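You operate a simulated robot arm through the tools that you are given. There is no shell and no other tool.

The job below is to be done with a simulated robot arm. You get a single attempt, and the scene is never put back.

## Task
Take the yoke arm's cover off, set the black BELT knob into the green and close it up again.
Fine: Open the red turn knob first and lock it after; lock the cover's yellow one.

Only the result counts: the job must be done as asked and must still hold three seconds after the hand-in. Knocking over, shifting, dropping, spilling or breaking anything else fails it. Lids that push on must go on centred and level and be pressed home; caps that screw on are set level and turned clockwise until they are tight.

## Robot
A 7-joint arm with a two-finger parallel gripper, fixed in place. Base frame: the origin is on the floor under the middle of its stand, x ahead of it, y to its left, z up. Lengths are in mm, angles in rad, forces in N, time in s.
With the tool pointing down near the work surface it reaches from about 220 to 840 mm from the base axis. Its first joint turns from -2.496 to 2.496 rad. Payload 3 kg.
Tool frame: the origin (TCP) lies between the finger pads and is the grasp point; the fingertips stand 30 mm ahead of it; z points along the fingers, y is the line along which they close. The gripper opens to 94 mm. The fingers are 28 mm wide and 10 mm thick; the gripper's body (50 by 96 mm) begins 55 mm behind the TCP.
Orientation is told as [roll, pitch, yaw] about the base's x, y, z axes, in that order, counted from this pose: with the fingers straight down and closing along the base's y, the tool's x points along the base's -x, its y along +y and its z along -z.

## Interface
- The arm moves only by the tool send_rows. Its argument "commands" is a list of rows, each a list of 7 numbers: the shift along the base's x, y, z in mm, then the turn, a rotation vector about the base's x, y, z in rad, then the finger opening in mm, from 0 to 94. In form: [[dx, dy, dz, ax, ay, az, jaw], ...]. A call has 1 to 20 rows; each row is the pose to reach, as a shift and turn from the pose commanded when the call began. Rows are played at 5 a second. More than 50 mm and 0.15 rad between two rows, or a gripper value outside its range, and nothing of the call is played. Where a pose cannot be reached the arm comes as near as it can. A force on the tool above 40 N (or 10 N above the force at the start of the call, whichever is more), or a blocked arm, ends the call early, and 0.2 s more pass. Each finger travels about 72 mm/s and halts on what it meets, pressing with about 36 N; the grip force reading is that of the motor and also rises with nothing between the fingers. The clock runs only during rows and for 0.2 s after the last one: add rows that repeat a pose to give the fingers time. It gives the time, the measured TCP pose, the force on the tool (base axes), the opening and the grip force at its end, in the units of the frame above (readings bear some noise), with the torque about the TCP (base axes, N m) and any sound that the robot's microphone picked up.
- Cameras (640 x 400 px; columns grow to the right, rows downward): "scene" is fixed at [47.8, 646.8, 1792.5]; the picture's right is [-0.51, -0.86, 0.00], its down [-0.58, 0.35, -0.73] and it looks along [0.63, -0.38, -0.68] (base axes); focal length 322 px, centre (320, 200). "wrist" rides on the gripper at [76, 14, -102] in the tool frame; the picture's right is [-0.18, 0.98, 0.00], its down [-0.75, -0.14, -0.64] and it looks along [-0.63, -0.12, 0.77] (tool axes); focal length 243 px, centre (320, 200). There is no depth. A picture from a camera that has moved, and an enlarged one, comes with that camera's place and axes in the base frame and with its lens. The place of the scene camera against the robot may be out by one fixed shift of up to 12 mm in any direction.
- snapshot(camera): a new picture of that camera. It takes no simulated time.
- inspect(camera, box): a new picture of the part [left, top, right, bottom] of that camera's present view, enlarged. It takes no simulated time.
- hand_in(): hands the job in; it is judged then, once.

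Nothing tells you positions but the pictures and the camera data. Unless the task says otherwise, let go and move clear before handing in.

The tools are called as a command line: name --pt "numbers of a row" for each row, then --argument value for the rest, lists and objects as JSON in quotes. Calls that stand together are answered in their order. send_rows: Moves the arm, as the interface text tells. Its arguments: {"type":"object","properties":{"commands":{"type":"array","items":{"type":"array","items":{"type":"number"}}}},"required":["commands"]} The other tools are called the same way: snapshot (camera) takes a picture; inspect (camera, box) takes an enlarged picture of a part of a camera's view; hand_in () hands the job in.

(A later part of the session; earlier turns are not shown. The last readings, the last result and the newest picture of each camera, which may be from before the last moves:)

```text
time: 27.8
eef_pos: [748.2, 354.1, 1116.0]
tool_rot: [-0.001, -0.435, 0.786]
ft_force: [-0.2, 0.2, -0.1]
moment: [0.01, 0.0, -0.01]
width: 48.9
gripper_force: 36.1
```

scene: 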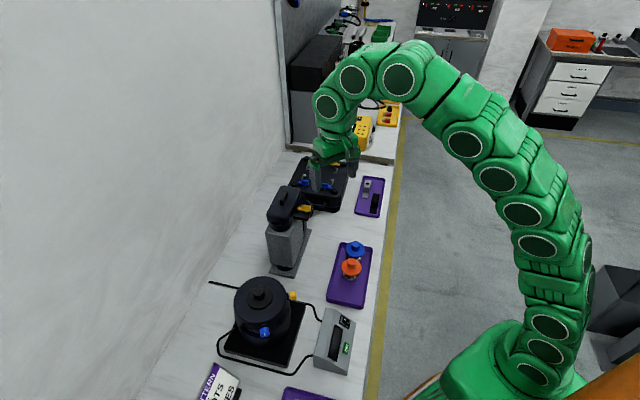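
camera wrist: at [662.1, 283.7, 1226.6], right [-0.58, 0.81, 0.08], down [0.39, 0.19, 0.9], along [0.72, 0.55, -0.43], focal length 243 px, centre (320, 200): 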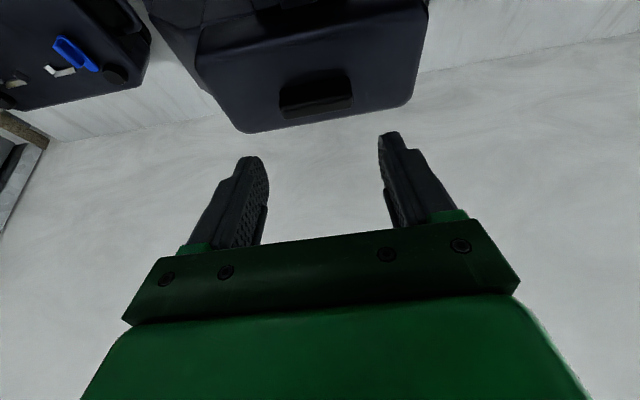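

Gripped at 48.9 mm with no side load. I'll lift gently and watch the force.

send_rows --pt "0 0 2 0 0 0 30" --pt "0 0 5 0 0 0 30" --pt "0 0 8 0 0 0 30" --pt "0 0 12 0 0 0 30"

inspect --camera "scene" --box '[250, 165, 330, 225]'

snapshot --camera "wrist"

```text
time: 28.8
eef_pos: [747.1, 353.4, 1129.5]
tool_rot: [0.0, -0.437, 0.785]
ft_force: [0.3, -0.3, -1.4]
moment: [0.0, -0.01, 0.06]
width: 49.2
gripper_force: 35.8
```

```text
6.67 times, centred on (290, 195) of scene
camera zoom: at [47.8, 646.8, 1792.5], right [-0.51, -0.86, 0.0], down [-0.58, 0.35, -0.73], along [0.63, -0.38, -0.68], focal length 2146 px, centre (520, 233)
```

zoom: 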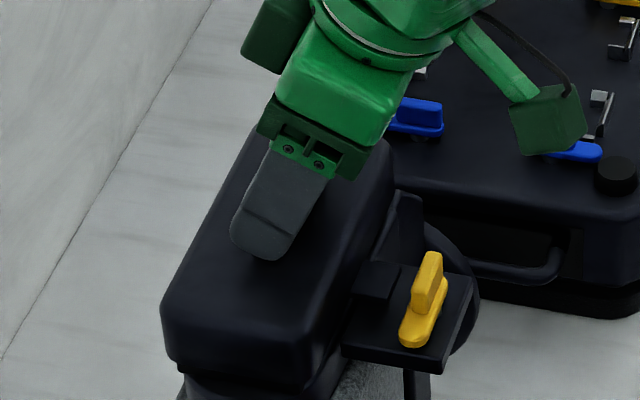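

```text
taken
camera wrist: at [658.9, 282.6, 1188.8], right [-0.58, 0.81, 0.08], down [0.39, 0.19, 0.9], along [0.72, 0.55, -0.43], focal length 243 px, centre (320, 200)
```

wrist: 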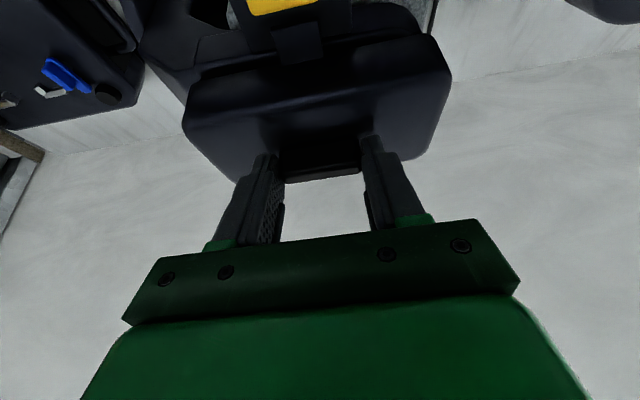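

The cover is coming up level and is very light (about 1.4 N). I'll keep lifting straight up.

send_rows --pt "0 0 6 0 0 0 30" --pt "0 0 12 0 0 0 30" --pt "0 0 18 0 0 0 30" --pt "0 0 24 0 0 0 30" --pt "0 0 30 0 0 0 30"

inspect --camera "scene" --box '[250, 155, 330, 225]'

snapshot --camera "wrist"

```text
time: 30.0
eef_pos: [749.4, 353.5, 1158.6]
tool_rot: [-0.002, -0.437, 0.785]
ft_force: [0.8, -0.3, -1.3]
moment: [-0.02, 0.03, 0.03]
width: 49.0
gripper_force: 36.1
```

```text
5.71 times, centred on (290, 190) of scene
camera zoom: at [47.8, 646.8, 1792.5], right [-0.51, -0.86, 0.0], down [-0.58, 0.35, -0.73], along [0.63, -0.38, -0.68], focal length 1839 px, centre (491, 257)
```

zoom: 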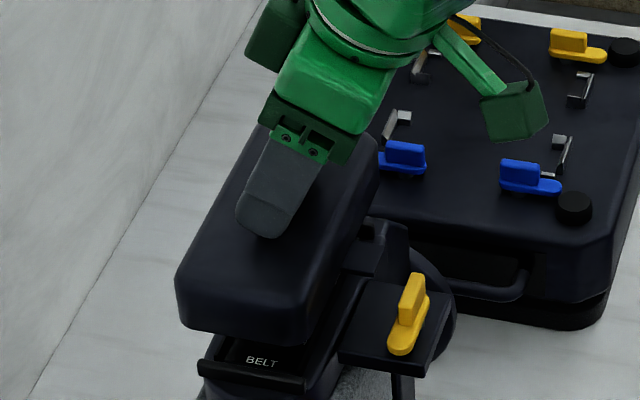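

```text
taken
camera wrist: at [659.7, 283.4, 1219.1], right [-0.58, 0.81, 0.08], down [0.39, 0.19, 0.9], along [0.72, 0.55, -0.43], focal length 243 px, centre (320, 200)
```

wrist: 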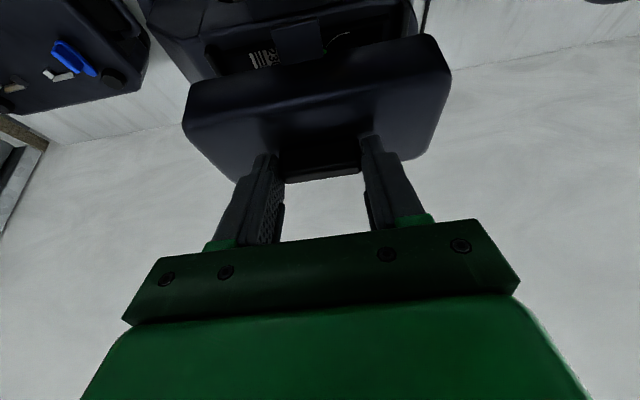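

The label "BELT" is now visible under the cover, and the cover's bottom is above everything inside. I'll carry it level toward the robot, then sideways to the free bench area between the two purple trays (about x 763, y 85).

send_rows --pt "0 0 6 0 0 0 30" --pt "-10 -10 8 0 0 0 30" --pt "-30 -30 8 0 0 0 30" --pt "-52 -52 8 0 0 0 30" --pt "-75 -75 8 0 0 0 30" --pt "-100 -100 8 0 0 0 30" --pt "-120 -120 8 0 0 0 30" --pt "-127 -127 8 0 0 0 30"

inspect --camera "scene" --box '[250, 155, 390, 255]'

snapshot --camera "wrist"

```text
time: 31.8
eef_pos: [621.9, 225.9, 1165.0]
tool_rot: [-0.003, -0.437, 0.786]
ft_force: [0.0, -1.2, -1.0]
moment: [-0.03, 0.03, -0.03]
width: 49.2
gripper_force: 35.8
```

```text
4.00 times, centred on (320, 205) of scene
camera zoom: at [47.8, 646.8, 1792.5], right [-0.51, -0.86, 0.0], down [-0.58, 0.35, -0.73], along [0.63, -0.38, -0.68], focal length 1288 px, centre (320, 180)
```

zoom: 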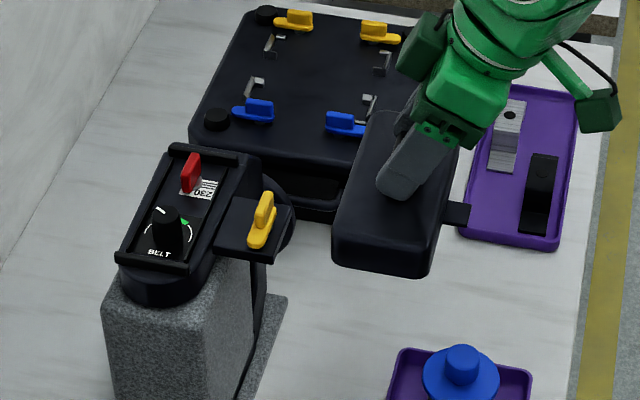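

```text
taken
camera wrist: at [531.9, 155.9, 1226.0], right [-0.58, 0.81, 0.08], down [0.39, 0.19, 0.9], along [0.72, 0.55, -0.43], focal length 243 px, centre (320, 200)
```

wrist: 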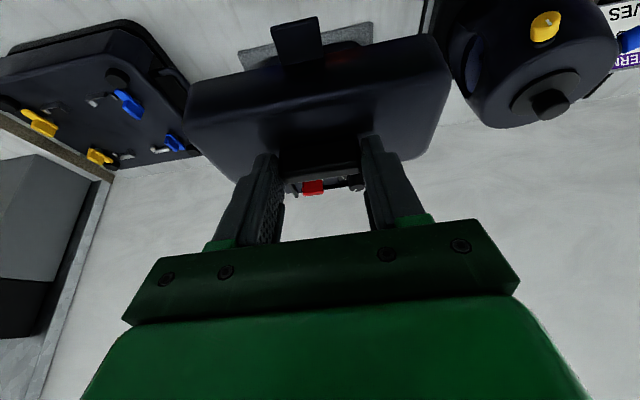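

The inside is now visible: the black BELT knob with a green sector, and the red turn knob beside it. First I'll put the cover down: sideways, then lower.

send_rows --pt "10 -10 0 0 0 0 30" --pt "30 -30 -5 0 0 0 30" --pt "55 -55 -20 0 0 0 30" --pt "80 -80 -40 0 0 0 30" --pt "105 -105 -70 0 0 0 30" --pt "128 -128 -105 0 0 0 30" --pt "141 -141 -145 0 0 0 30" --pt "141 -141 -185 0 0 0 30" --pt "141 -141 -220 0 0 0 30"

inspect --camera "scene" --box '[270, 145, 400, 265]'

snapshot --camera "wrist"

```text
time: 33.8
eef_pos: [761.5, 84.1, 944.3]
tool_rot: [-0.002, -0.435, 0.787]
ft_force: [-0.6, -0.5, -1.6]
moment: [-0.02, -0.01, 0.01]
width: 49.1
gripper_force: 36.1
```

```text
3.33 times, centred on (335, 205) of scene
camera zoom: at [47.8, 646.8, 1792.5], right [-0.51, -0.86, 0.0], down [-0.58, 0.35, -0.73], along [0.63, -0.38, -0.68], focal length 1073 px, centre (270, 183)
```

zoom: 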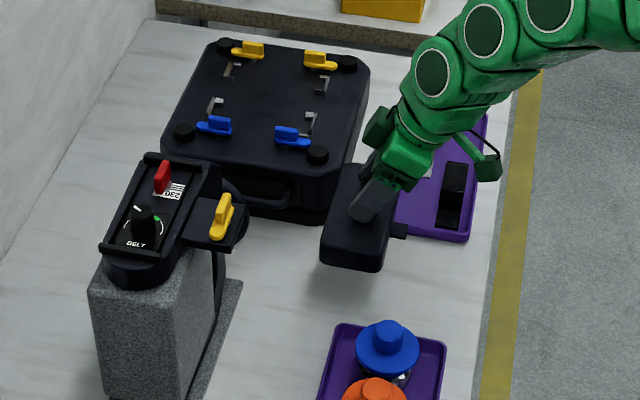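

```text
taken
camera wrist: at [672.6, 14.9, 1005.5], right [-0.58, 0.81, 0.08], down [0.39, 0.19, 0.9], along [0.72, 0.55, -0.43], focal length 243 px, centre (320, 200)
```

wrist: 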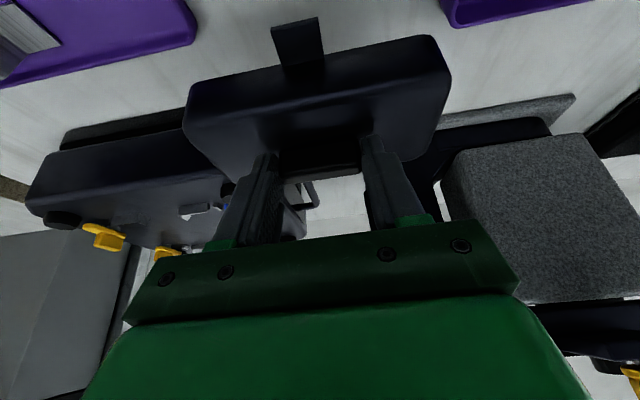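

The area below is clear of both trays and the toolbox. I'll nudge the cover slightly toward the middle of the free area and descend to just above the bench.

send_rows --pt "-9 -2 -20 0 0 0 30" --pt "-18 -3.5 -40 0 0 0 30" --pt "-18 -3.5 -60 0 0 0 30" --pt "-18 -3.5 -75 0 0 0 30" --pt "-18 -3.5 -80 0 0 0 30"

inspect --camera "scene" --box '[310, 155, 390, 225]'

snapshot --camera "wrist"

```text
time: 35.0
eef_pos: [745.0, 81.2, 866.4]
tool_rot: [-0.003, -0.434, 0.787]
ft_force: [-0.4, -1.2, -1.3]
moment: [0.01, -0.02, -0.01]
width: 49.1
gripper_force: 36.1
```

```text
5.71 times, centred on (350, 190) of scene
camera zoom: at [47.8, 646.8, 1792.5], right [-0.51, -0.86, 0.0], down [-0.58, 0.35, -0.73], along [0.63, -0.38, -0.68], focal length 1839 px, centre (149, 257)
```

zoom: 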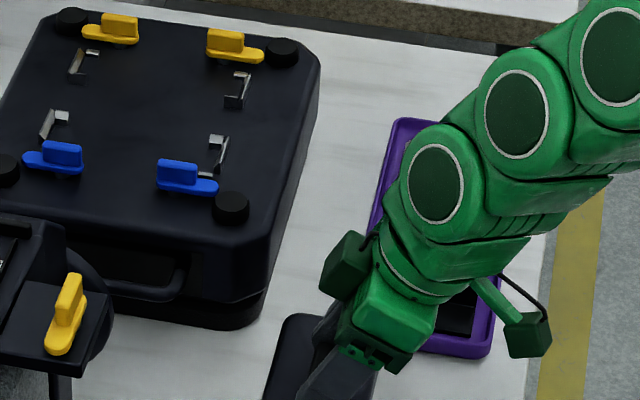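

```text
taken
camera wrist: at [655.0, 11.3, 926.8], right [-0.58, 0.81, 0.08], down [0.39, 0.19, 0.9], along [0.72, 0.55, -0.43], focal length 243 px, centre (320, 200)
```

wrist: 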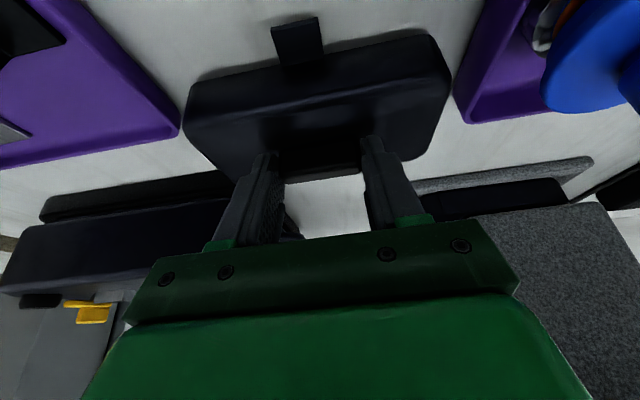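

Clearances on both sides look good. I'll lower slowly until the cover touches the bench.

send_rows --pt "0 0 -6 0 0 0 30" --pt "0 0 -11 0 0 0 30" --pt "0 0 -14 0 0 0 30"

inspect --camera "wrist" --box '[160, 0, 480, 200]'

```text
time: 35.7
eef_pos: [746.1, 81.8, 856.5]
tool_rot: [-0.003, -0.443, 0.785]
ft_force: [0.6, 1.7, 4.6]
moment: [0.1, 0.26, -0.14]
width: 49.1
gripper_force: 36.2
stopped in row 3: the force on the tool passed its limit at 47 N (the readings are from after the stop); the commanded pose is now the measured one
```

```text
2.00 times, centred on (320, 100) of wrist
camera zoom: at [656.2, 11.5, 917.1], right [-0.58, 0.81, 0.08], down [0.39, 0.19, 0.9], along [0.72, 0.55, -0.42], focal length 485 px, centre (320, 400)
```

zoom: 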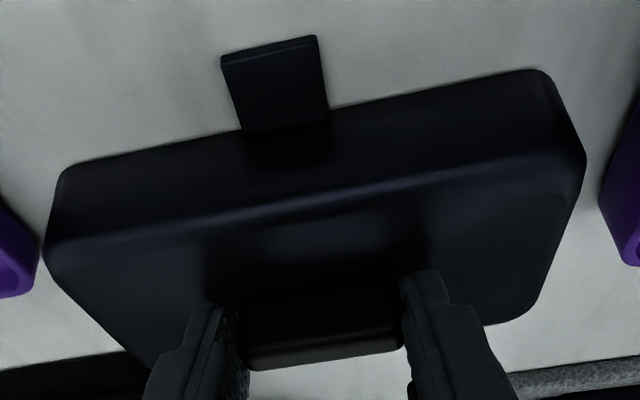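

The cover has touched the bench and sits flat. I'll release and rise.

send_rows --pt "0 0 0 0 0 0 56" --pt "0 0 0 0 0 0 66" --pt "0 0 10 0 0 0 70" --pt "0 0 30 0 0 0 70" --pt "0 0 70 0 0 0 70" --pt "0 0 115 0 0 0 70"

snapshot --camera "wrist"

inspect --camera "scene" --box '[250, 155, 410, 265]'

```text
time: 37.1
eef_pos: [745.7, 80.4, 972.6]
tool_rot: [-0.003, -0.44, 0.787]
ft_force: [-0.2, 0.3, 0.0]
moment: [0.03, 0.0, 0.02]
width: 70.1
gripper_force: 0.0
```

```text
taken
camera wrist: at [655.9, 10.1, 1032.9], right [-0.58, 0.81, 0.08], down [0.39, 0.19, 0.9], along [0.72, 0.55, -0.43], focal length 243 px, centre (320, 200)
```

wrist: 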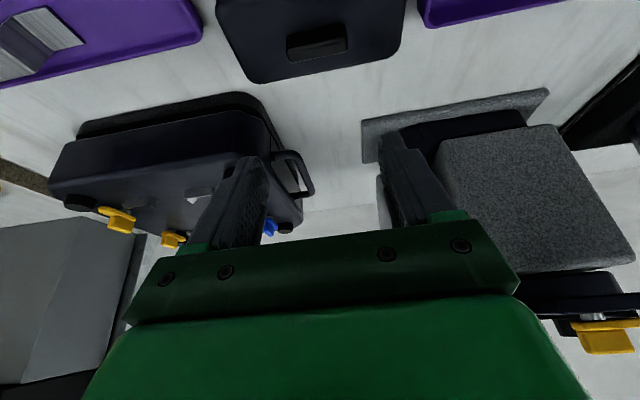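

```text
3.64 times, centred on (330, 210) of scene
camera zoom: at [47.8, 646.8, 1792.5], right [-0.51, -0.86, 0.0], down [-0.58, 0.35, -0.73], along [0.63, -0.38, -0.68], focal length 1170 px, centre (284, 164)
```

zoom: 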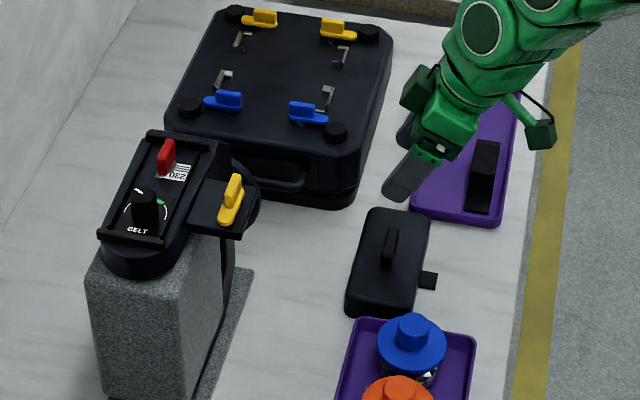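

The cover rests flat on the bench, clear of both trays. Next I'll inspect the opened yoke head.

inspect --camera "scene" --box '[270, 185, 320, 225]'

inspect --camera "scene" --box '[276, 190, 306, 215]'

```text
10.00 times, centred on (295, 205) of scene
camera zoom: at [47.8, 646.8, 1792.5], right [-0.51, -0.86, 0.0], down [-0.58, 0.35, -0.73], along [0.63, -0.38, -0.68], focal length 3219 px, centre (570, 150)
```

zoom: 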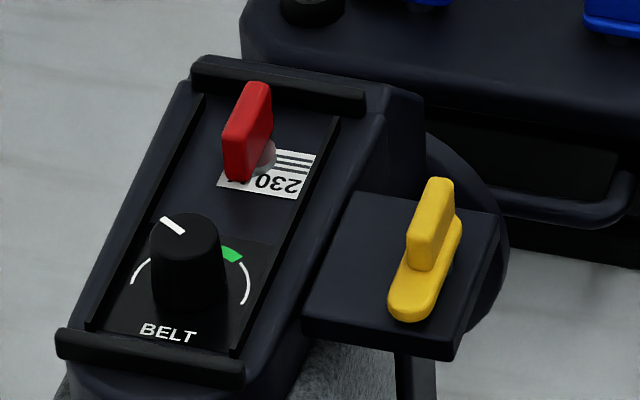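

```text
16.00 times, centred on (291, 202) of scene
camera zoom: at [47.8, 646.8, 1792.5], right [-0.51, -0.86, 0.0], down [-0.58, 0.35, -0.73], along [0.63, -0.38, -0.68], focal length 5150 px, centre (784, 160)
```

zoom: 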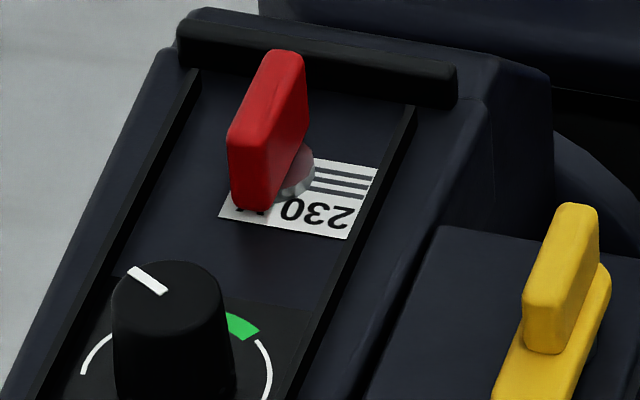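

The bay holds a red turn bar next to a "230 V" label, and the BELT knob, whose white pointer is now left of the green sector. I'll bring the wrist camera above the bay for a proper top view.

send_rows --pt "-5 5 45 0 0 0 70" --pt "-10 15 90 -0.05 0.05 0 70" --pt "-16 30 135 -0.1 0.1 0 70" --pt "-25 60 170 -0.15 0.15 0 70" --pt "-35 95 195 -0.2 0.2 0 70" --pt "-45 132 212 -0.25 0.25 0 70" --pt "-55 172 212 -0.3 0.3 0 70" --pt "-65 210 212 -0.309 0.311 0 70" --pt "-65 210 212 -0.309 0.311 0 70"

snapshot --camera "wrist"

inspect --camera "wrist" --box '[240, 90, 400, 220]'

```text
time: 39.1
eef_pos: [681.6, 289.1, 1184.4]
tool_rot: [-0.001, 0.0, 0.786]
ft_force: [-0.7, -0.1, 0.1]
moment: [0.0, 0.04, -0.01]
width: 69.9
gripper_force: 0.0
```

```text
taken
camera wrist: at [617.4, 244.3, 1286.6], right [-0.56, 0.83, 0.0], down [0.63, 0.43, 0.64], along [0.53, 0.36, -0.77], focal length 243 px, centre (320, 200)
```

wrist: 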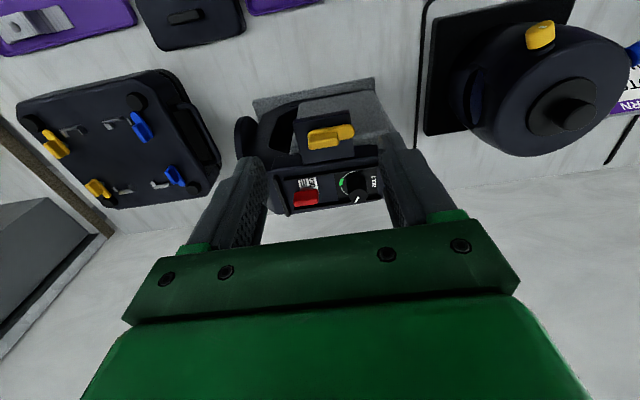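

```text
3.08 times, centred on (320, 155) of wrist
camera zoom: at [617.4, 244.3, 1286.6], right [-0.56, 0.83, 0.0], down [0.63, 0.43, 0.64], along [0.53, 0.36, -0.77], focal length 746 px, centre (320, 338)
```

zoom: 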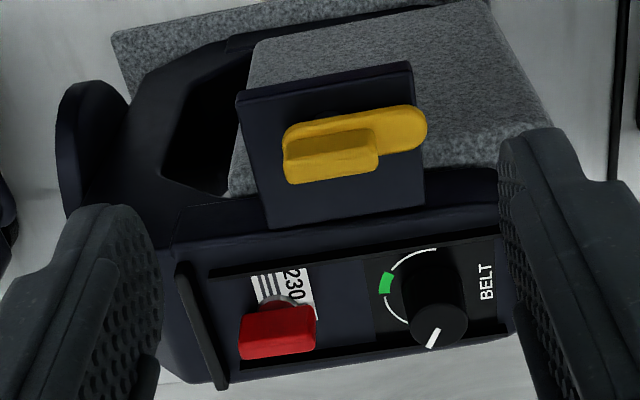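

The green sector is on the left of the dial in this view and the pointer aims to the lower left, past the dial's edge. I'll move the camera closer for precise positions of the red bar and the BELT knob.

send_rows --pt "10 10 -15 0 0 0 94" --pt "22 22 -35 0 0 0 94"

snapshot --camera "wrist"

inspect --camera "wrist" --box '[240, 150, 400, 230]'

```text
time: 39.7
eef_pos: [704.7, 313.3, 1147.9]
tool_rot: [-0.001, 0.001, 0.786]
ft_force: [0.1, 0.6, 0.4]
moment: [0.05, -0.03, 0.02]
width: 94.1
gripper_force: 0.2
```

```text
taken
camera wrist: at [639.9, 267.6, 1250.4], right [-0.56, 0.83, 0.0], down [0.63, 0.43, 0.64], along [0.53, 0.36, -0.77], focal length 243 px, centre (320, 200)
```

wrist: 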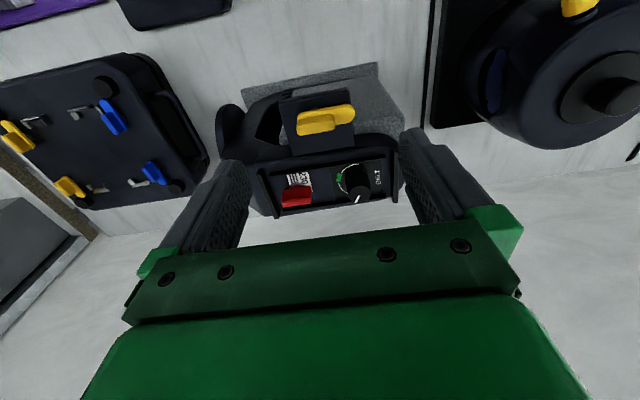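

```text
4.00 times, centred on (320, 190) of wrist
camera zoom: at [639.9, 267.6, 1250.4], right [-0.56, 0.83, 0.0], down [0.63, 0.43, 0.64], along [0.53, 0.36, -0.77], focal length 970 px, centre (320, 240)
```

zoom: 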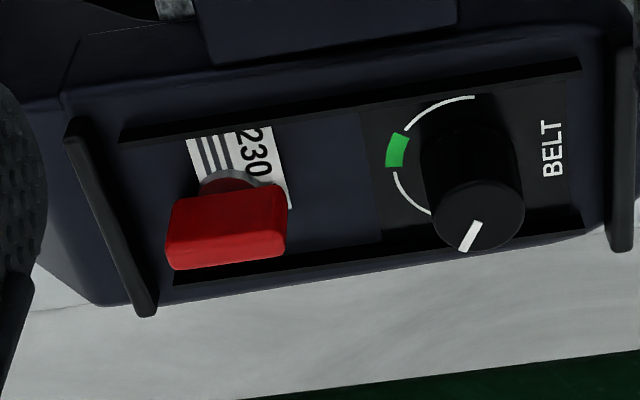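

Estimates so far: red bar centre about (780, 337), along the bench direction, z 1053–1070; BELT knob centre about (736.5, 380), top at z 1070. The pointer needs about 88° clockwise to reach the middle of the green. I'll yaw the tool by −90° at this height to view the bay from the other side and check these numbers.

send_rows --pt "0 0 5 0 0 -0.14 60" --pt "0 0 10 0 0 -0.28 60" --pt "0 0 15 0 0 -0.42 60" --pt "0 0 15 0 0 -0.56 60" --pt "0 0 15 0 0 -0.7 60" --pt "0 0 15 0 0 -0.84 60" --pt "0 0 15 0 0 -0.98 60" --pt "0 0 15 0 0 -1.12 60" --pt "0 0 15 0 0 -1.26 60" --pt "0 0 15 0 0 -1.4 60" --pt "0 0 15 0 0 -1.54 60" --pt "0 0 15 0 0 -1.571 60"

snapshot --camera "wrist"

inspect --camera "wrist" --box '[280, 40, 440, 160]'

```text
time: 42.3
eef_pos: [703.2, 314.4, 1163.5]
tool_rot: [-0.003, -0.001, -0.787]
ft_force: [-0.4, 0.0, -0.5]
moment: [0.01, 0.0, 0.01]
width: 60.1
gripper_force: 0.1
```

```text
taken
camera wrist: at [659.8, 377.5, 1266.0], right [0.83, 0.56, 0.0], down [0.43, -0.63, 0.64], along [0.36, -0.53, -0.77], focal length 243 px, centre (320, 200)
```

wrist: 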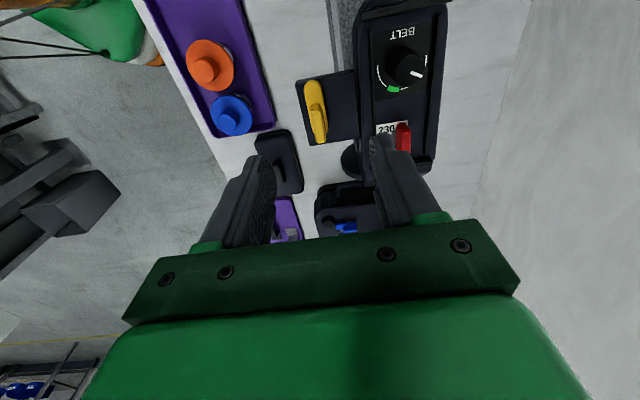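

```text
3.33 times, centred on (360, 100) of wrist
camera zoom: at [659.8, 377.5, 1266.0], right [0.83, 0.56, 0.0], down [0.43, -0.63, 0.64], along [0.36, -0.53, -0.77], focal length 809 px, centre (187, 533)
```

zoom: 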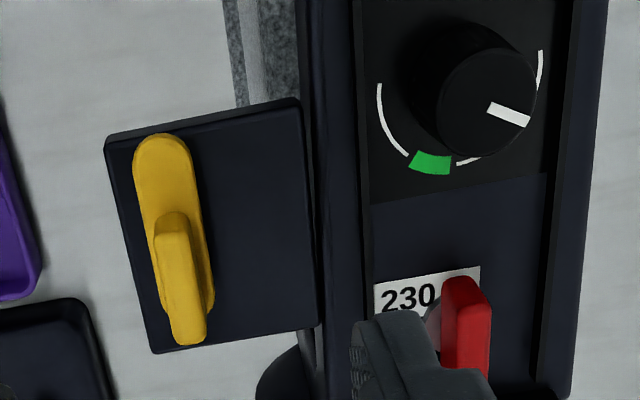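

This near-vertical view confirms the dial: knob centre (737.3, 380), green from bearing −79° to −49°, and the pointer at about +18°. The red bar is centred at about (779.6, 337). I'll tilt the tool 30° along the bar's line and test the reach at a pre-grasp above the red bar.

send_rows --pt "10 5 0 -0.092 -0.092 0 40" --pt "22 11 0 -0.184 -0.183 0 30" --pt "36 18 -5 -0.276 -0.275 0 26" --pt "50 25 -15 -0.368 -0.367 0 26" --pt "60 30 -24 -0.371 -0.37 0 26" --pt "65.8 33.1 -32 -0.371 -0.37 0 26" --pt "65.8 33.1 -32 -0.371 -0.37 0 26"

snapshot --camera "wrist"

inspect --camera "wrist" --box '[240, 60, 400, 180]'

inspect --camera "scene" --box '[260, 165, 330, 225]'

```text
time: 43.9
eef_pos: [769.2, 347.7, 1131.9]
tool_rot: [-0.004, -0.525, -0.785]
ft_force: [-0.5, 0.0, 0.6]
moment: [0.0, 0.02, -0.01]
width: 26.2
gripper_force: 0.0
```

```text
taken
camera wrist: at [696.6, 439.3, 1182.4], right [0.81, 0.58, 0.09], down [0.13, -0.33, 0.93], along [0.57, -0.74, -0.35], focal length 243 px, centre (320, 200)
```

wrist: 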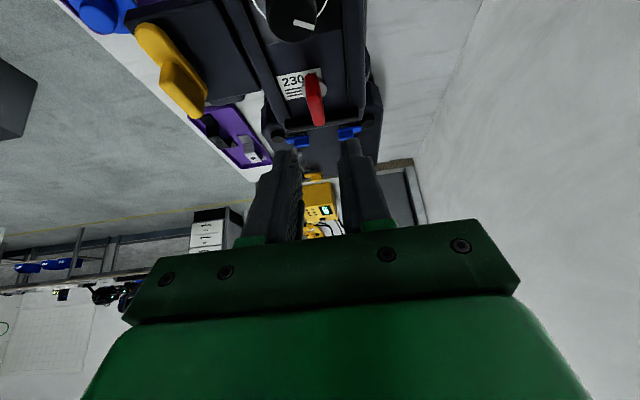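

```text
3.33 times, centred on (320, 120) of wrist
camera zoom: at [696.6, 439.3, 1182.4], right [0.81, 0.58, 0.09], down [0.13, -0.33, 0.93], along [0.57, -0.74, -0.35], focal length 809 px, centre (320, 467)
```

zoom: 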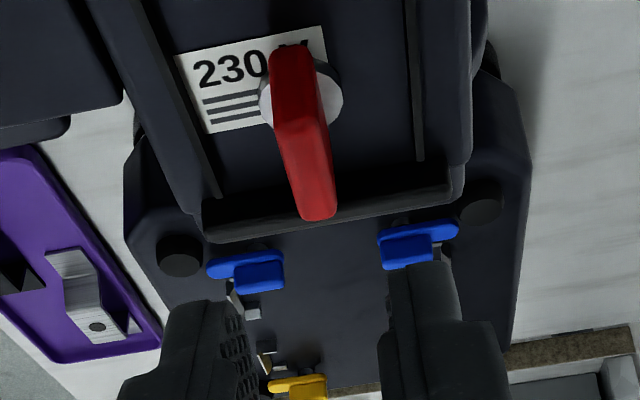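

```text
6.67 times, centred on (295, 195) of scene
camera zoom: at [47.8, 646.8, 1792.5], right [-0.51, -0.86, 0.0], down [-0.58, 0.35, -0.73], along [0.63, -0.38, -0.68], focal length 2146 px, centre (487, 233)
```

zoom: 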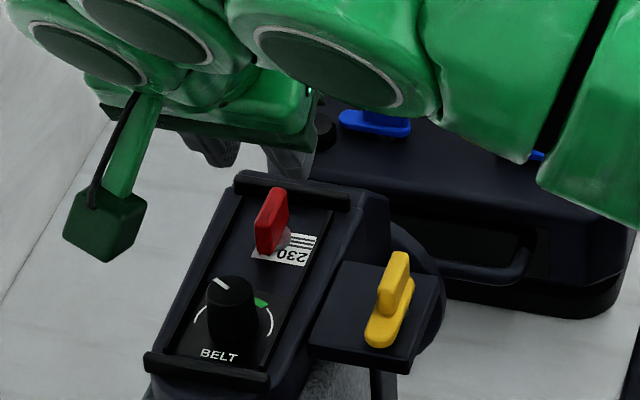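

The pre-grasp is reachable and the fingers line up with the red bar; its pivot disc is at about (780, 337.6). I'll descend so the fingers straddle it.

send_rows --pt "-0.2 1.0 -15 0 0 0 26" --pt "-0.2 1.0 -30 0 0 0 26" --pt "-0.2 1.0 -40 0 0 0 26" --pt "-0.2 1.0 -45 0 0 0 26" --pt "-0.2 1.0 -45 0 0 0 26"

inspect --camera "wrist" --box '[240, 60, 400, 180]'

inspect --camera "scene" --box '[260, 175, 320, 220]'

```text
time: 45.1
eef_pos: [767.7, 346.8, 1087.1]
tool_rot: [-0.001, -0.525, -0.785]
ft_force: [0.5, 0.5, 0.4]
moment: [0.0, -0.04, 0.01]
width: 26.1
gripper_force: 0.0
```

```text
3.33 times, centred on (320, 120) of wrist
camera zoom: at [696.0, 439.7, 1137.2], right [0.81, 0.58, 0.09], down [0.13, -0.33, 0.93], along [0.57, -0.74, -0.35], focal length 809 px, centre (320, 467)
```

zoom: 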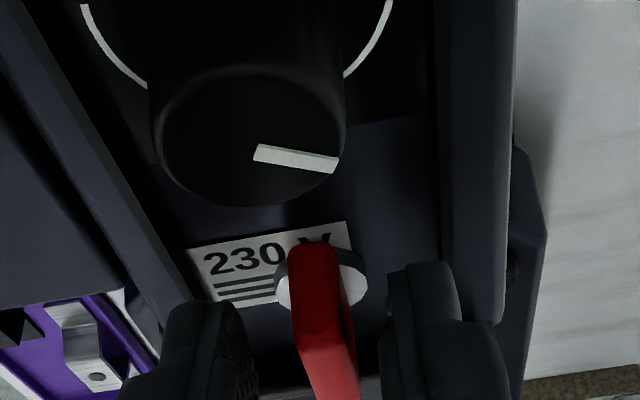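

```text
8.89 times, centred on (290, 198) of scene
camera zoom: at [47.8, 646.8, 1792.5], right [-0.51, -0.86, 0.0], down [-0.58, 0.35, -0.73], along [0.63, -0.38, -0.68], focal length 2861 px, centre (587, 222)
```

zoom: 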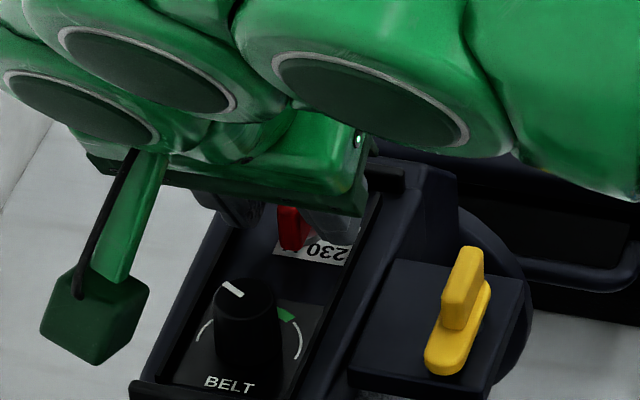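

The red bar is centred between the fingers, with no contact. Closing.

send_rows --pt "0.3 0.3 0 0 0 0 14" --pt "0.3 0.3 0 0 0 0 0" --pt "0.3 0.3 0 0 0 0 0" --pt "0.3 0.3 0 0 0 0 0"

```text
time: 46.1
eef_pos: [769.0, 348.6, 1087.5]
tool_rot: [-0.002, -0.525, -0.785]
ft_force: [5.3, 3.5, 1.8]
moment: [0.28, -0.07, 0.09]
width: 8.9
gripper_force: 42.9
```

Gripped at 8.9 mm. Now I'll try a small counter-clockwise turn about the red pivot, moving the tool along the matching arc.

send_rows --pt "-0.42 -0.44 0 0 0 0.04 0" --pt "-0.83 -0.9 0 0 0 0.08 0" --pt "-1.21 -1.37 0 0 0 0.12 0" --pt "-1.58 -1.86 0 0 0 0.16 0"

inspect --camera "wrist" --box '[240, 60, 400, 180]'

```text
time: 47.2
eef_pos: [767.7, 345.5, 1087.8]
tool_rot: [-0.001, -0.525, -0.627]
ft_force: [9.8, 6.3, -1.5]
moment: [0.47, 0.22, 0.18]
width: 8.9
gripper_force: 43.5
stopped in row 4: the force on the tool passed its limit at 41 N (the readings are from after the stop); the commanded pose is now the measured one
```

```text
3.33 times, centred on (320, 120) of wrist
camera zoom: at [680.9, 425.6, 1137.0], right [0.71, 0.7, 0.09], down [0.18, -0.31, 0.93], along [0.68, -0.64, -0.35], focal length 809 px, centre (320, 467)
```

zoom: 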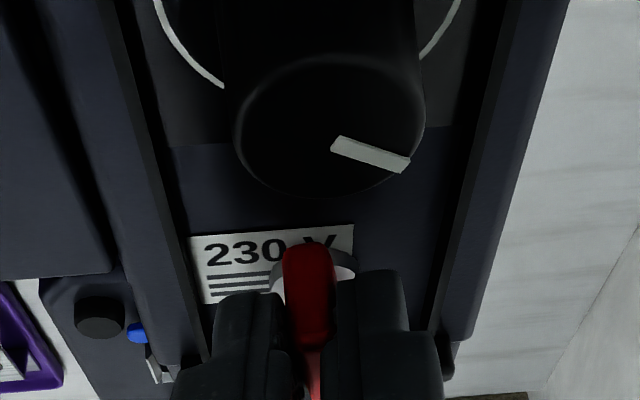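

The tool force briefly passed the limit, but the bar followed the fingers with almost no torque, so the load was just a small sideways offset. I'll shift slightly to relieve it and continue in small steps.

send_rows --pt "0.3 0.2 0 0 0 0 0" --pt "0.05 -0.15 0 0 0 0.04 0" --pt "-0.2 -0.55 0 0 0 0.08 0" --pt "-0.45 -0.95 0 0 0 0.12 0"

inspect --camera "wrist" --box '[240, 60, 400, 180]'

```text
time: 48.2
eef_pos: [765.6, 345.0, 1086.9]
tool_rot: [-0.002, -0.526, -0.507]
ft_force: [20.3, 1.7, -11.4]
moment: [-0.03, -0.82, 0.2]
width: 8.9
gripper_force: 42.4
```

```text
3.33 times, centred on (320, 120) of wrist
camera zoom: at [671.0, 413.1, 1137.1], right [0.62, 0.78, 0.09], down [0.22, -0.28, 0.93], along [0.76, -0.56, -0.35], focal length 809 px, centre (320, 467)
```

zoom: 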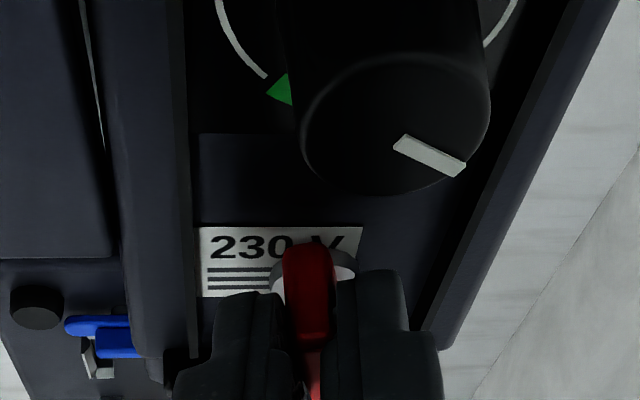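

send_rows --pt "0.7 0.1 -0.3 0 0 0 0" --pt "0.4 -0.6 -0.4 0 0 0.06 0" --pt "0.1 -1.3 -0.4 0 0 0.12 0" --pt "-0.15 -2.0 -0.4 0 0 0.18 0"

```text
time: 49.1
eef_pos: [764.5, 342.4, 1086.9]
tool_rot: [-0.002, -0.526, -0.375]
ft_force: [-18.1, -6.3, 13.9]
moment: [0.17, 0.66, -0.2]
width: 9.1
gripper_force: 42.9
stopped in row 4: the force on the tool passed its limit at 44 N (the readings are from after the stop); the commanded pose is now the measured one
```

send_rows --pt "-0.5 -0.2 0.4 0 0 0 0" --pt "-0.7 -0.7 0.4 0 0 0.04 0" --pt "-0.85 -1.2 0.4 0 0 0.08 0" --pt "-1.0 -1.7 0.4 0 0 0.12 0" --pt "-1.1 -2.2 0.4 0 0 0.16 0"

inspect --camera "wrist" --box '[240, 60, 400, 180]'

```text
time: 50.3
eef_pos: [764.9, 340.3, 1086.7]
tool_rot: [-0.004, -0.524, -0.215]
ft_force: [-16.5, -11.6, 1.8]
moment: [-0.13, 0.01, -0.22]
width: 9.3
gripper_force: 42.9
```

```text
3.33 times, centred on (320, 120) of wrist
camera zoom: at [653.7, 378.5, 1137.3], right [0.37, 0.93, 0.09], down [0.29, -0.21, 0.93], along [0.88, -0.32, -0.35], focal length 809 px, centre (320, 467)
```

zoom: 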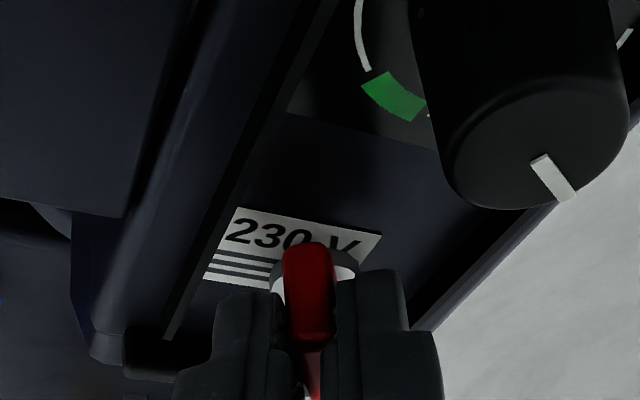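

send_rows --pt "-0.4 -0.4 0 0 0 0 0" --pt "-0.5 -1.1 0 0 0 0.05 0" --pt "-0.6 -1.8 0 0 0 0.1 0" --pt "-0.65 -2.5 0 0 0 0.15 0" --pt "-0.7 -3.2 0 0 0 0.2 0"

```text
time: 51.5
eef_pos: [764.8, 337.6, 1087.4]
tool_rot: [-0.002, -0.525, -0.013]
ft_force: [-15.5, -14.6, 2.9]
moment: [-0.1, -0.62, -0.28]
width: 9.0
gripper_force: 42.5
```

send_rows --pt "-0.5 -0.5 0 0 0 0 0" --pt "-0.5 -1.25 0 0 0 0.05 0" --pt "-0.45 -2.0 0 0 0 0.1 0" --pt "-0.4 -2.75 0 0 0 0.15 0" --pt "-0.3 -3.45 0 0 0 0.2 0"

inspect --camera "wrist" --box '[240, 60, 400, 180]'

```text
time: 52.7
eef_pos: [764.4, 333.4, 1087.6]
tool_rot: [0.0, -0.525, 0.188]
ft_force: [23.2, -11.1, -14.8]
moment: [0.03, -0.57, -0.28]
width: 9.1
gripper_force: 43.2
```

```text
3.33 times, centred on (320, 120) of wrist
camera zoom: at [646.9, 325.4, 1137.1], right [-0.02, 1.0, 0.09], down [0.35, -0.08, 0.93], along [0.94, 0.05, -0.35], focal length 809 px, centre (320, 467)
```

zoom: 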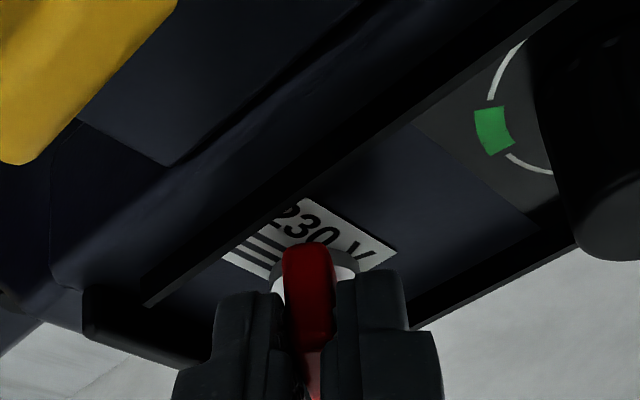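

send_rows --pt "0.7 -0.3 -0.4 0 0 0 0" --pt "0.9 -1.15 -0.4 0 0 0.06 0" --pt "1.1 -2.0 -0.4 0 0 0.12 0" --pt "1.4 -2.85 -0.4 0 0 0.18 0" --pt "1.7 -3.65 -0.4 0 0 0.24 0"

```text
time: 53.9
eef_pos: [765.3, 330.4, 1087.0]
tool_rot: [-0.003, -0.527, 0.429]
ft_force: [8.2, -4.3, 3.6]
moment: [0.07, 0.33, -0.12]
width: 8.8
gripper_force: 43.0
```

send_rows --pt "0.6 -0.9 0 0 0 0.06 0" --pt "1.0 -1.7 0 0 0 0.12 0" --pt "1.5 -2.4 0 0 0 0.18 0" --pt "2.0 -3.1 0 0 0 0.24 0"

inspect --camera "wrist" --box '[240, 60, 400, 180]'

```text
time: 54.9
eef_pos: [768.0, 325.5, 1087.1]
tool_rot: [-0.004, -0.526, 0.668]
ft_force: [-15.5, -12.5, 11.1]
moment: [-0.21, 0.62, -0.01]
width: 9.1
gripper_force: 43.1
```

```text
3.33 times, centred on (320, 120) of wrist
camera zoom: at [666.9, 264.7, 1137.2], right [-0.48, 0.87, 0.09], down [0.35, 0.1, 0.93], along [0.81, 0.48, -0.35], focal length 809 px, centre (320, 467)
```

zoom: 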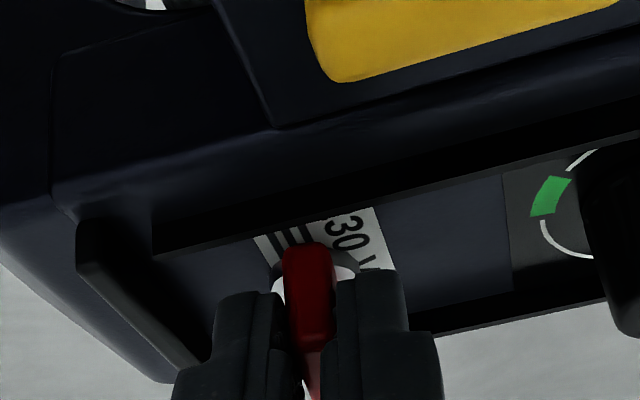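

send_rows --pt "-0.4 -0.35 0.4 0 0 0 0" --pt "-0.1 -0.7 0.4 0 0 0.03 0" --pt "0.15 -1.05 0.4 0 0 0.06 0" --pt "0.4 -1.35 0.4 0 0 0.09 0" --pt "0.7 -1.65 0.4 0 0 0.12 0"

inspect --camera "scene" --box '[260, 175, 320, 220]'

```text
time: 56.1
eef_pos: [769.3, 325.8, 1086.7]
tool_rot: [-0.004, -0.525, 0.786]
ft_force: [24.1, -2.6, -5.3]
moment: [0.34, -0.49, -0.27]
width: 9.1
gripper_force: 42.7
```

```text
8.89 times, centred on (290, 198) of scene
camera zoom: at [47.8, 646.8, 1792.5], right [-0.51, -0.86, 0.0], down [-0.58, 0.35, -0.73], along [0.63, -0.38, -0.68], focal length 2861 px, centre (587, 222)
```

zoom: 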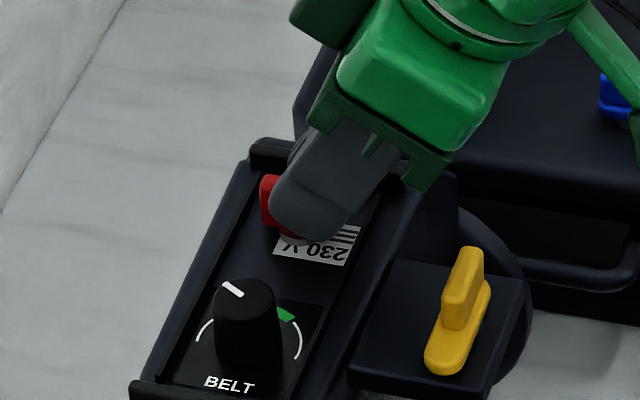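

It's at 90° with practically no torque at the pivot. I'll relieve the side load and nudge slightly further to feel for the stop.

send_rows --pt "0.6 -0.1 0 0 0 0 0" --pt "0.8 -0.3 0 0 0 0.02 0" --pt "1.0 -0.5 0 0 0 0.04 0"

```text
time: 56.9
eef_pos: [769.5, 324.7, 1085.9]
tool_rot: [-0.002, -0.525, 0.824]
ft_force: [5.7, -2.9, 8.4]
moment: [0.48, 0.14, -1.23]
width: 8.9
gripper_force: 42.8
```

The torque jumped to −1.2 N·m, so that's the stop at 90°: the red knob is open. I'll ease back, release and rise.

send_rows --pt "-0.2 0.2 0 0 0 -0.035 0" --pt "-0.2 0.2 0 0 0 -0.035 26" --pt "-0.2 0.2 0 0 0 -0.035 26" --pt "-0.2 0.2 15 0 0 -0.035 26" --pt "-0.2 0.2 35 0 0 -0.035 26" --pt "-10 -10 55 0 0 -0.035 26" --pt "-20 -20 60 0 0 -0.035 40"

snapshot --camera "wrist"

inspect --camera "scene" --box '[260, 175, 320, 220]'

```text
time: 58.5
eef_pos: [749.9, 305.8, 1145.8]
tool_rot: [-0.003, -0.524, 0.791]
ft_force: [0.1, 0.5, 0.1]
moment: [-0.01, -0.01, -0.01]
width: 39.9
gripper_force: 0.0
```

```text
taken
camera wrist: at [656.8, 231.4, 1196.5], right [-0.59, 0.81, 0.09], down [0.33, 0.14, 0.93], along [0.74, 0.58, -0.35], focal length 243 px, centre (320, 200)
```

wrist: 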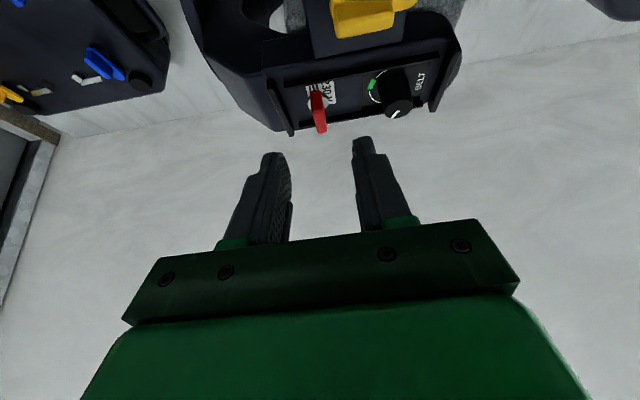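

```text
8.89 times, centred on (290, 198) of scene
camera zoom: at [47.8, 646.8, 1792.5], right [-0.51, -0.86, 0.0], down [-0.58, 0.35, -0.73], along [0.63, -0.38, -0.68], focal length 2861 px, centre (587, 222)
```

zoom: 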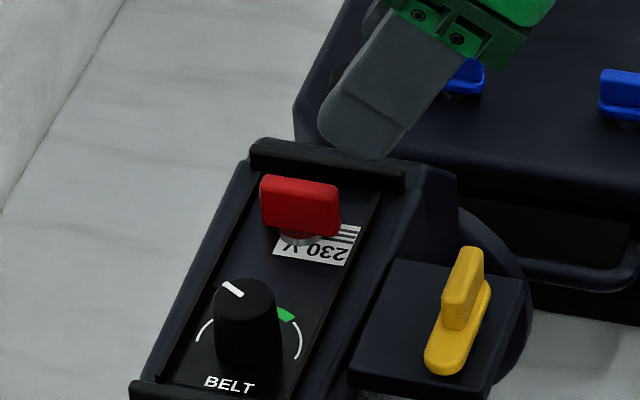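

The red knob is open (turned 90°). Next is the BELT knob: I'll reduce the tilt to 20° and line up over it at a yaw that leaves room for about 82° of clockwise turn.

send_rows --pt "-5 10 0 -0.062 0.0615 0 40" --pt "-10 25 -2 -0.1244 0.123 0 36" --pt "-14 40 -5 -0.1244 0.123 0 36" --pt "-14 40 -5 -0.1244 0.123 0 36"

send_rows --pt "0 5 0 0 0 0.12 36" --pt "0 10 -5 0 0 0.24 36" --pt "0 15 -10 0 0 0.36 36" --pt "0 19 -15 0 0 0.48 36" --pt "0.5 23.5 -20 0 0 0.6 36" --pt "0.5 23.5 -20 0 0 0.71 36" --pt "0.5 23.5 -20 0 0 0.71 36"

snapshot --camera "wrist"

inspect --camera "wrist" --box '[240, 60, 400, 180]'

```text
time: 59.5
eef_pos: [735.0, 344.3, 1140.6]
tool_rot: [-0.004, -0.349, 0.79]
ft_force: [-0.1, 0.4, 0.7]
moment: [0.0, 0.0, 0.0]
width: 36.0
gripper_force: 0.0
```

```text
time: 61.1
eef_pos: [734.6, 369.0, 1120.8]
tool_rot: [-0.001, -0.347, 1.502]
ft_force: [-0.1, 0.0, -0.3]
moment: [0.0, 0.01, -0.01]
width: 35.9
gripper_force: 0.1
```

```text
taken
camera wrist: at [714.4, 262.1, 1191.9], right [-0.97, 0.24, 0.06], down [0.17, 0.48, 0.86], along [0.18, 0.84, -0.5], focal length 243 px, centre (320, 200)
```

wrist: 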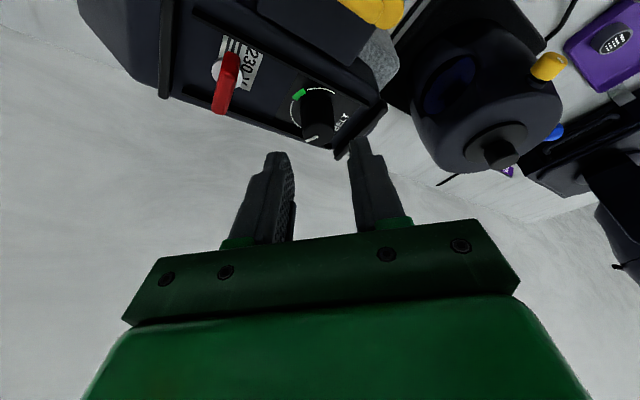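

```text
3.33 times, centred on (320, 120) of wrist
camera zoom: at [714.4, 262.1, 1191.9], right [-0.97, 0.24, 0.06], down [0.17, 0.48, 0.86], along [0.18, 0.84, -0.5], focal length 809 px, centre (320, 467)
```

zoom: 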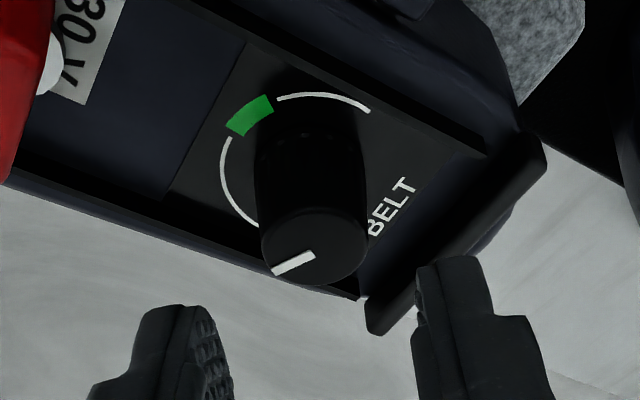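

The knob's position is confirmed at about (737, 380). I'll adjust by 1–2 mm and lower the fingers around it.

send_rows --pt "0.8 1.6 -10 0 0 0 36" --pt "0.8 1.6 -20 0 0 0 36" --pt "0.8 1.6 -28 0 0 0 36" --pt "0.8 1.6 -33 0 0 0 36" --pt "0.8 1.6 -33 0 0 0 36"

inspect --camera "wrist" --box '[240, 60, 400, 180]'

inspect --camera "scene" --box '[260, 175, 320, 220]'

```text
time: 62.3
eef_pos: [736.9, 370.2, 1089.4]
tool_rot: [-0.004, -0.349, 1.5]
ft_force: [0.1, 0.2, 0.1]
moment: [0.01, -0.02, 0.03]
width: 36.0
gripper_force: 0.0
```

```text
3.33 times, centred on (320, 120) of wrist
camera zoom: at [715.2, 263.6, 1158.8], right [-0.97, 0.24, 0.06], down [0.17, 0.48, 0.86], along [0.18, 0.84, -0.5], focal length 809 px, centre (320, 467)
```

zoom: 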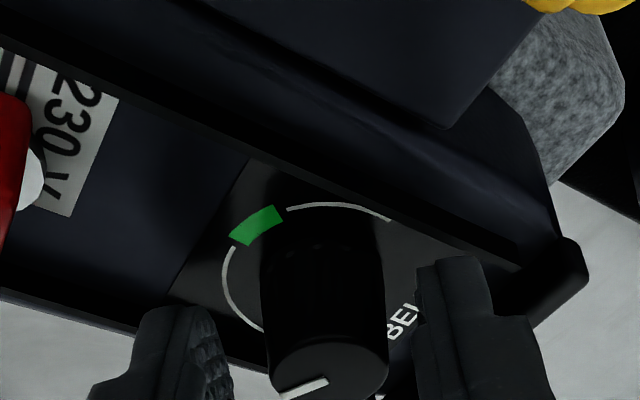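

```text
8.89 times, centred on (290, 198) of scene
camera zoom: at [47.8, 646.8, 1792.5], right [-0.51, -0.86, 0.0], down [-0.58, 0.35, -0.73], along [0.63, -0.38, -0.68], focal length 2861 px, centre (587, 222)
```

zoom: 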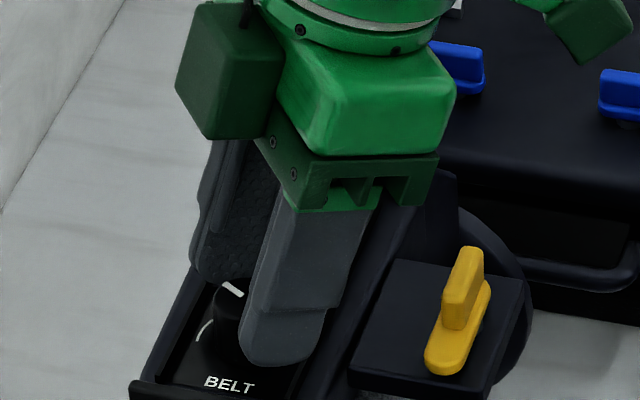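

The knob is centred between the fingers. Closing on it.

send_rows --pt "0 0 0 0 0 0 26" --pt "0 0 0 0 0 0 16" --pt "0 0 0 0 0 0 16" --pt "0 0 0 0 0 0 16"

```text
time: 63.3
eef_pos: [736.3, 370.9, 1088.6]
tool_rot: [-0.003, -0.35, 1.5]
ft_force: [-23.8, -2.7, 1.3]
moment: [-0.13, 0.73, 0.25]
width: 22.3
gripper_force: 45.1
```

send_rows --pt "-0.5 0 0 0 0 0 16" --pt "-0.9 -0.1 0 0 0 0 16"

```text
time: 63.9
eef_pos: [735.8, 369.3, 1089.1]
tool_rot: [-0.004, -0.351, 1.499]
ft_force: [-12.1, 8.3, -4.7]
moment: [-0.24, 0.25, 0.13]
width: 22.3
gripper_force: 44.7
```

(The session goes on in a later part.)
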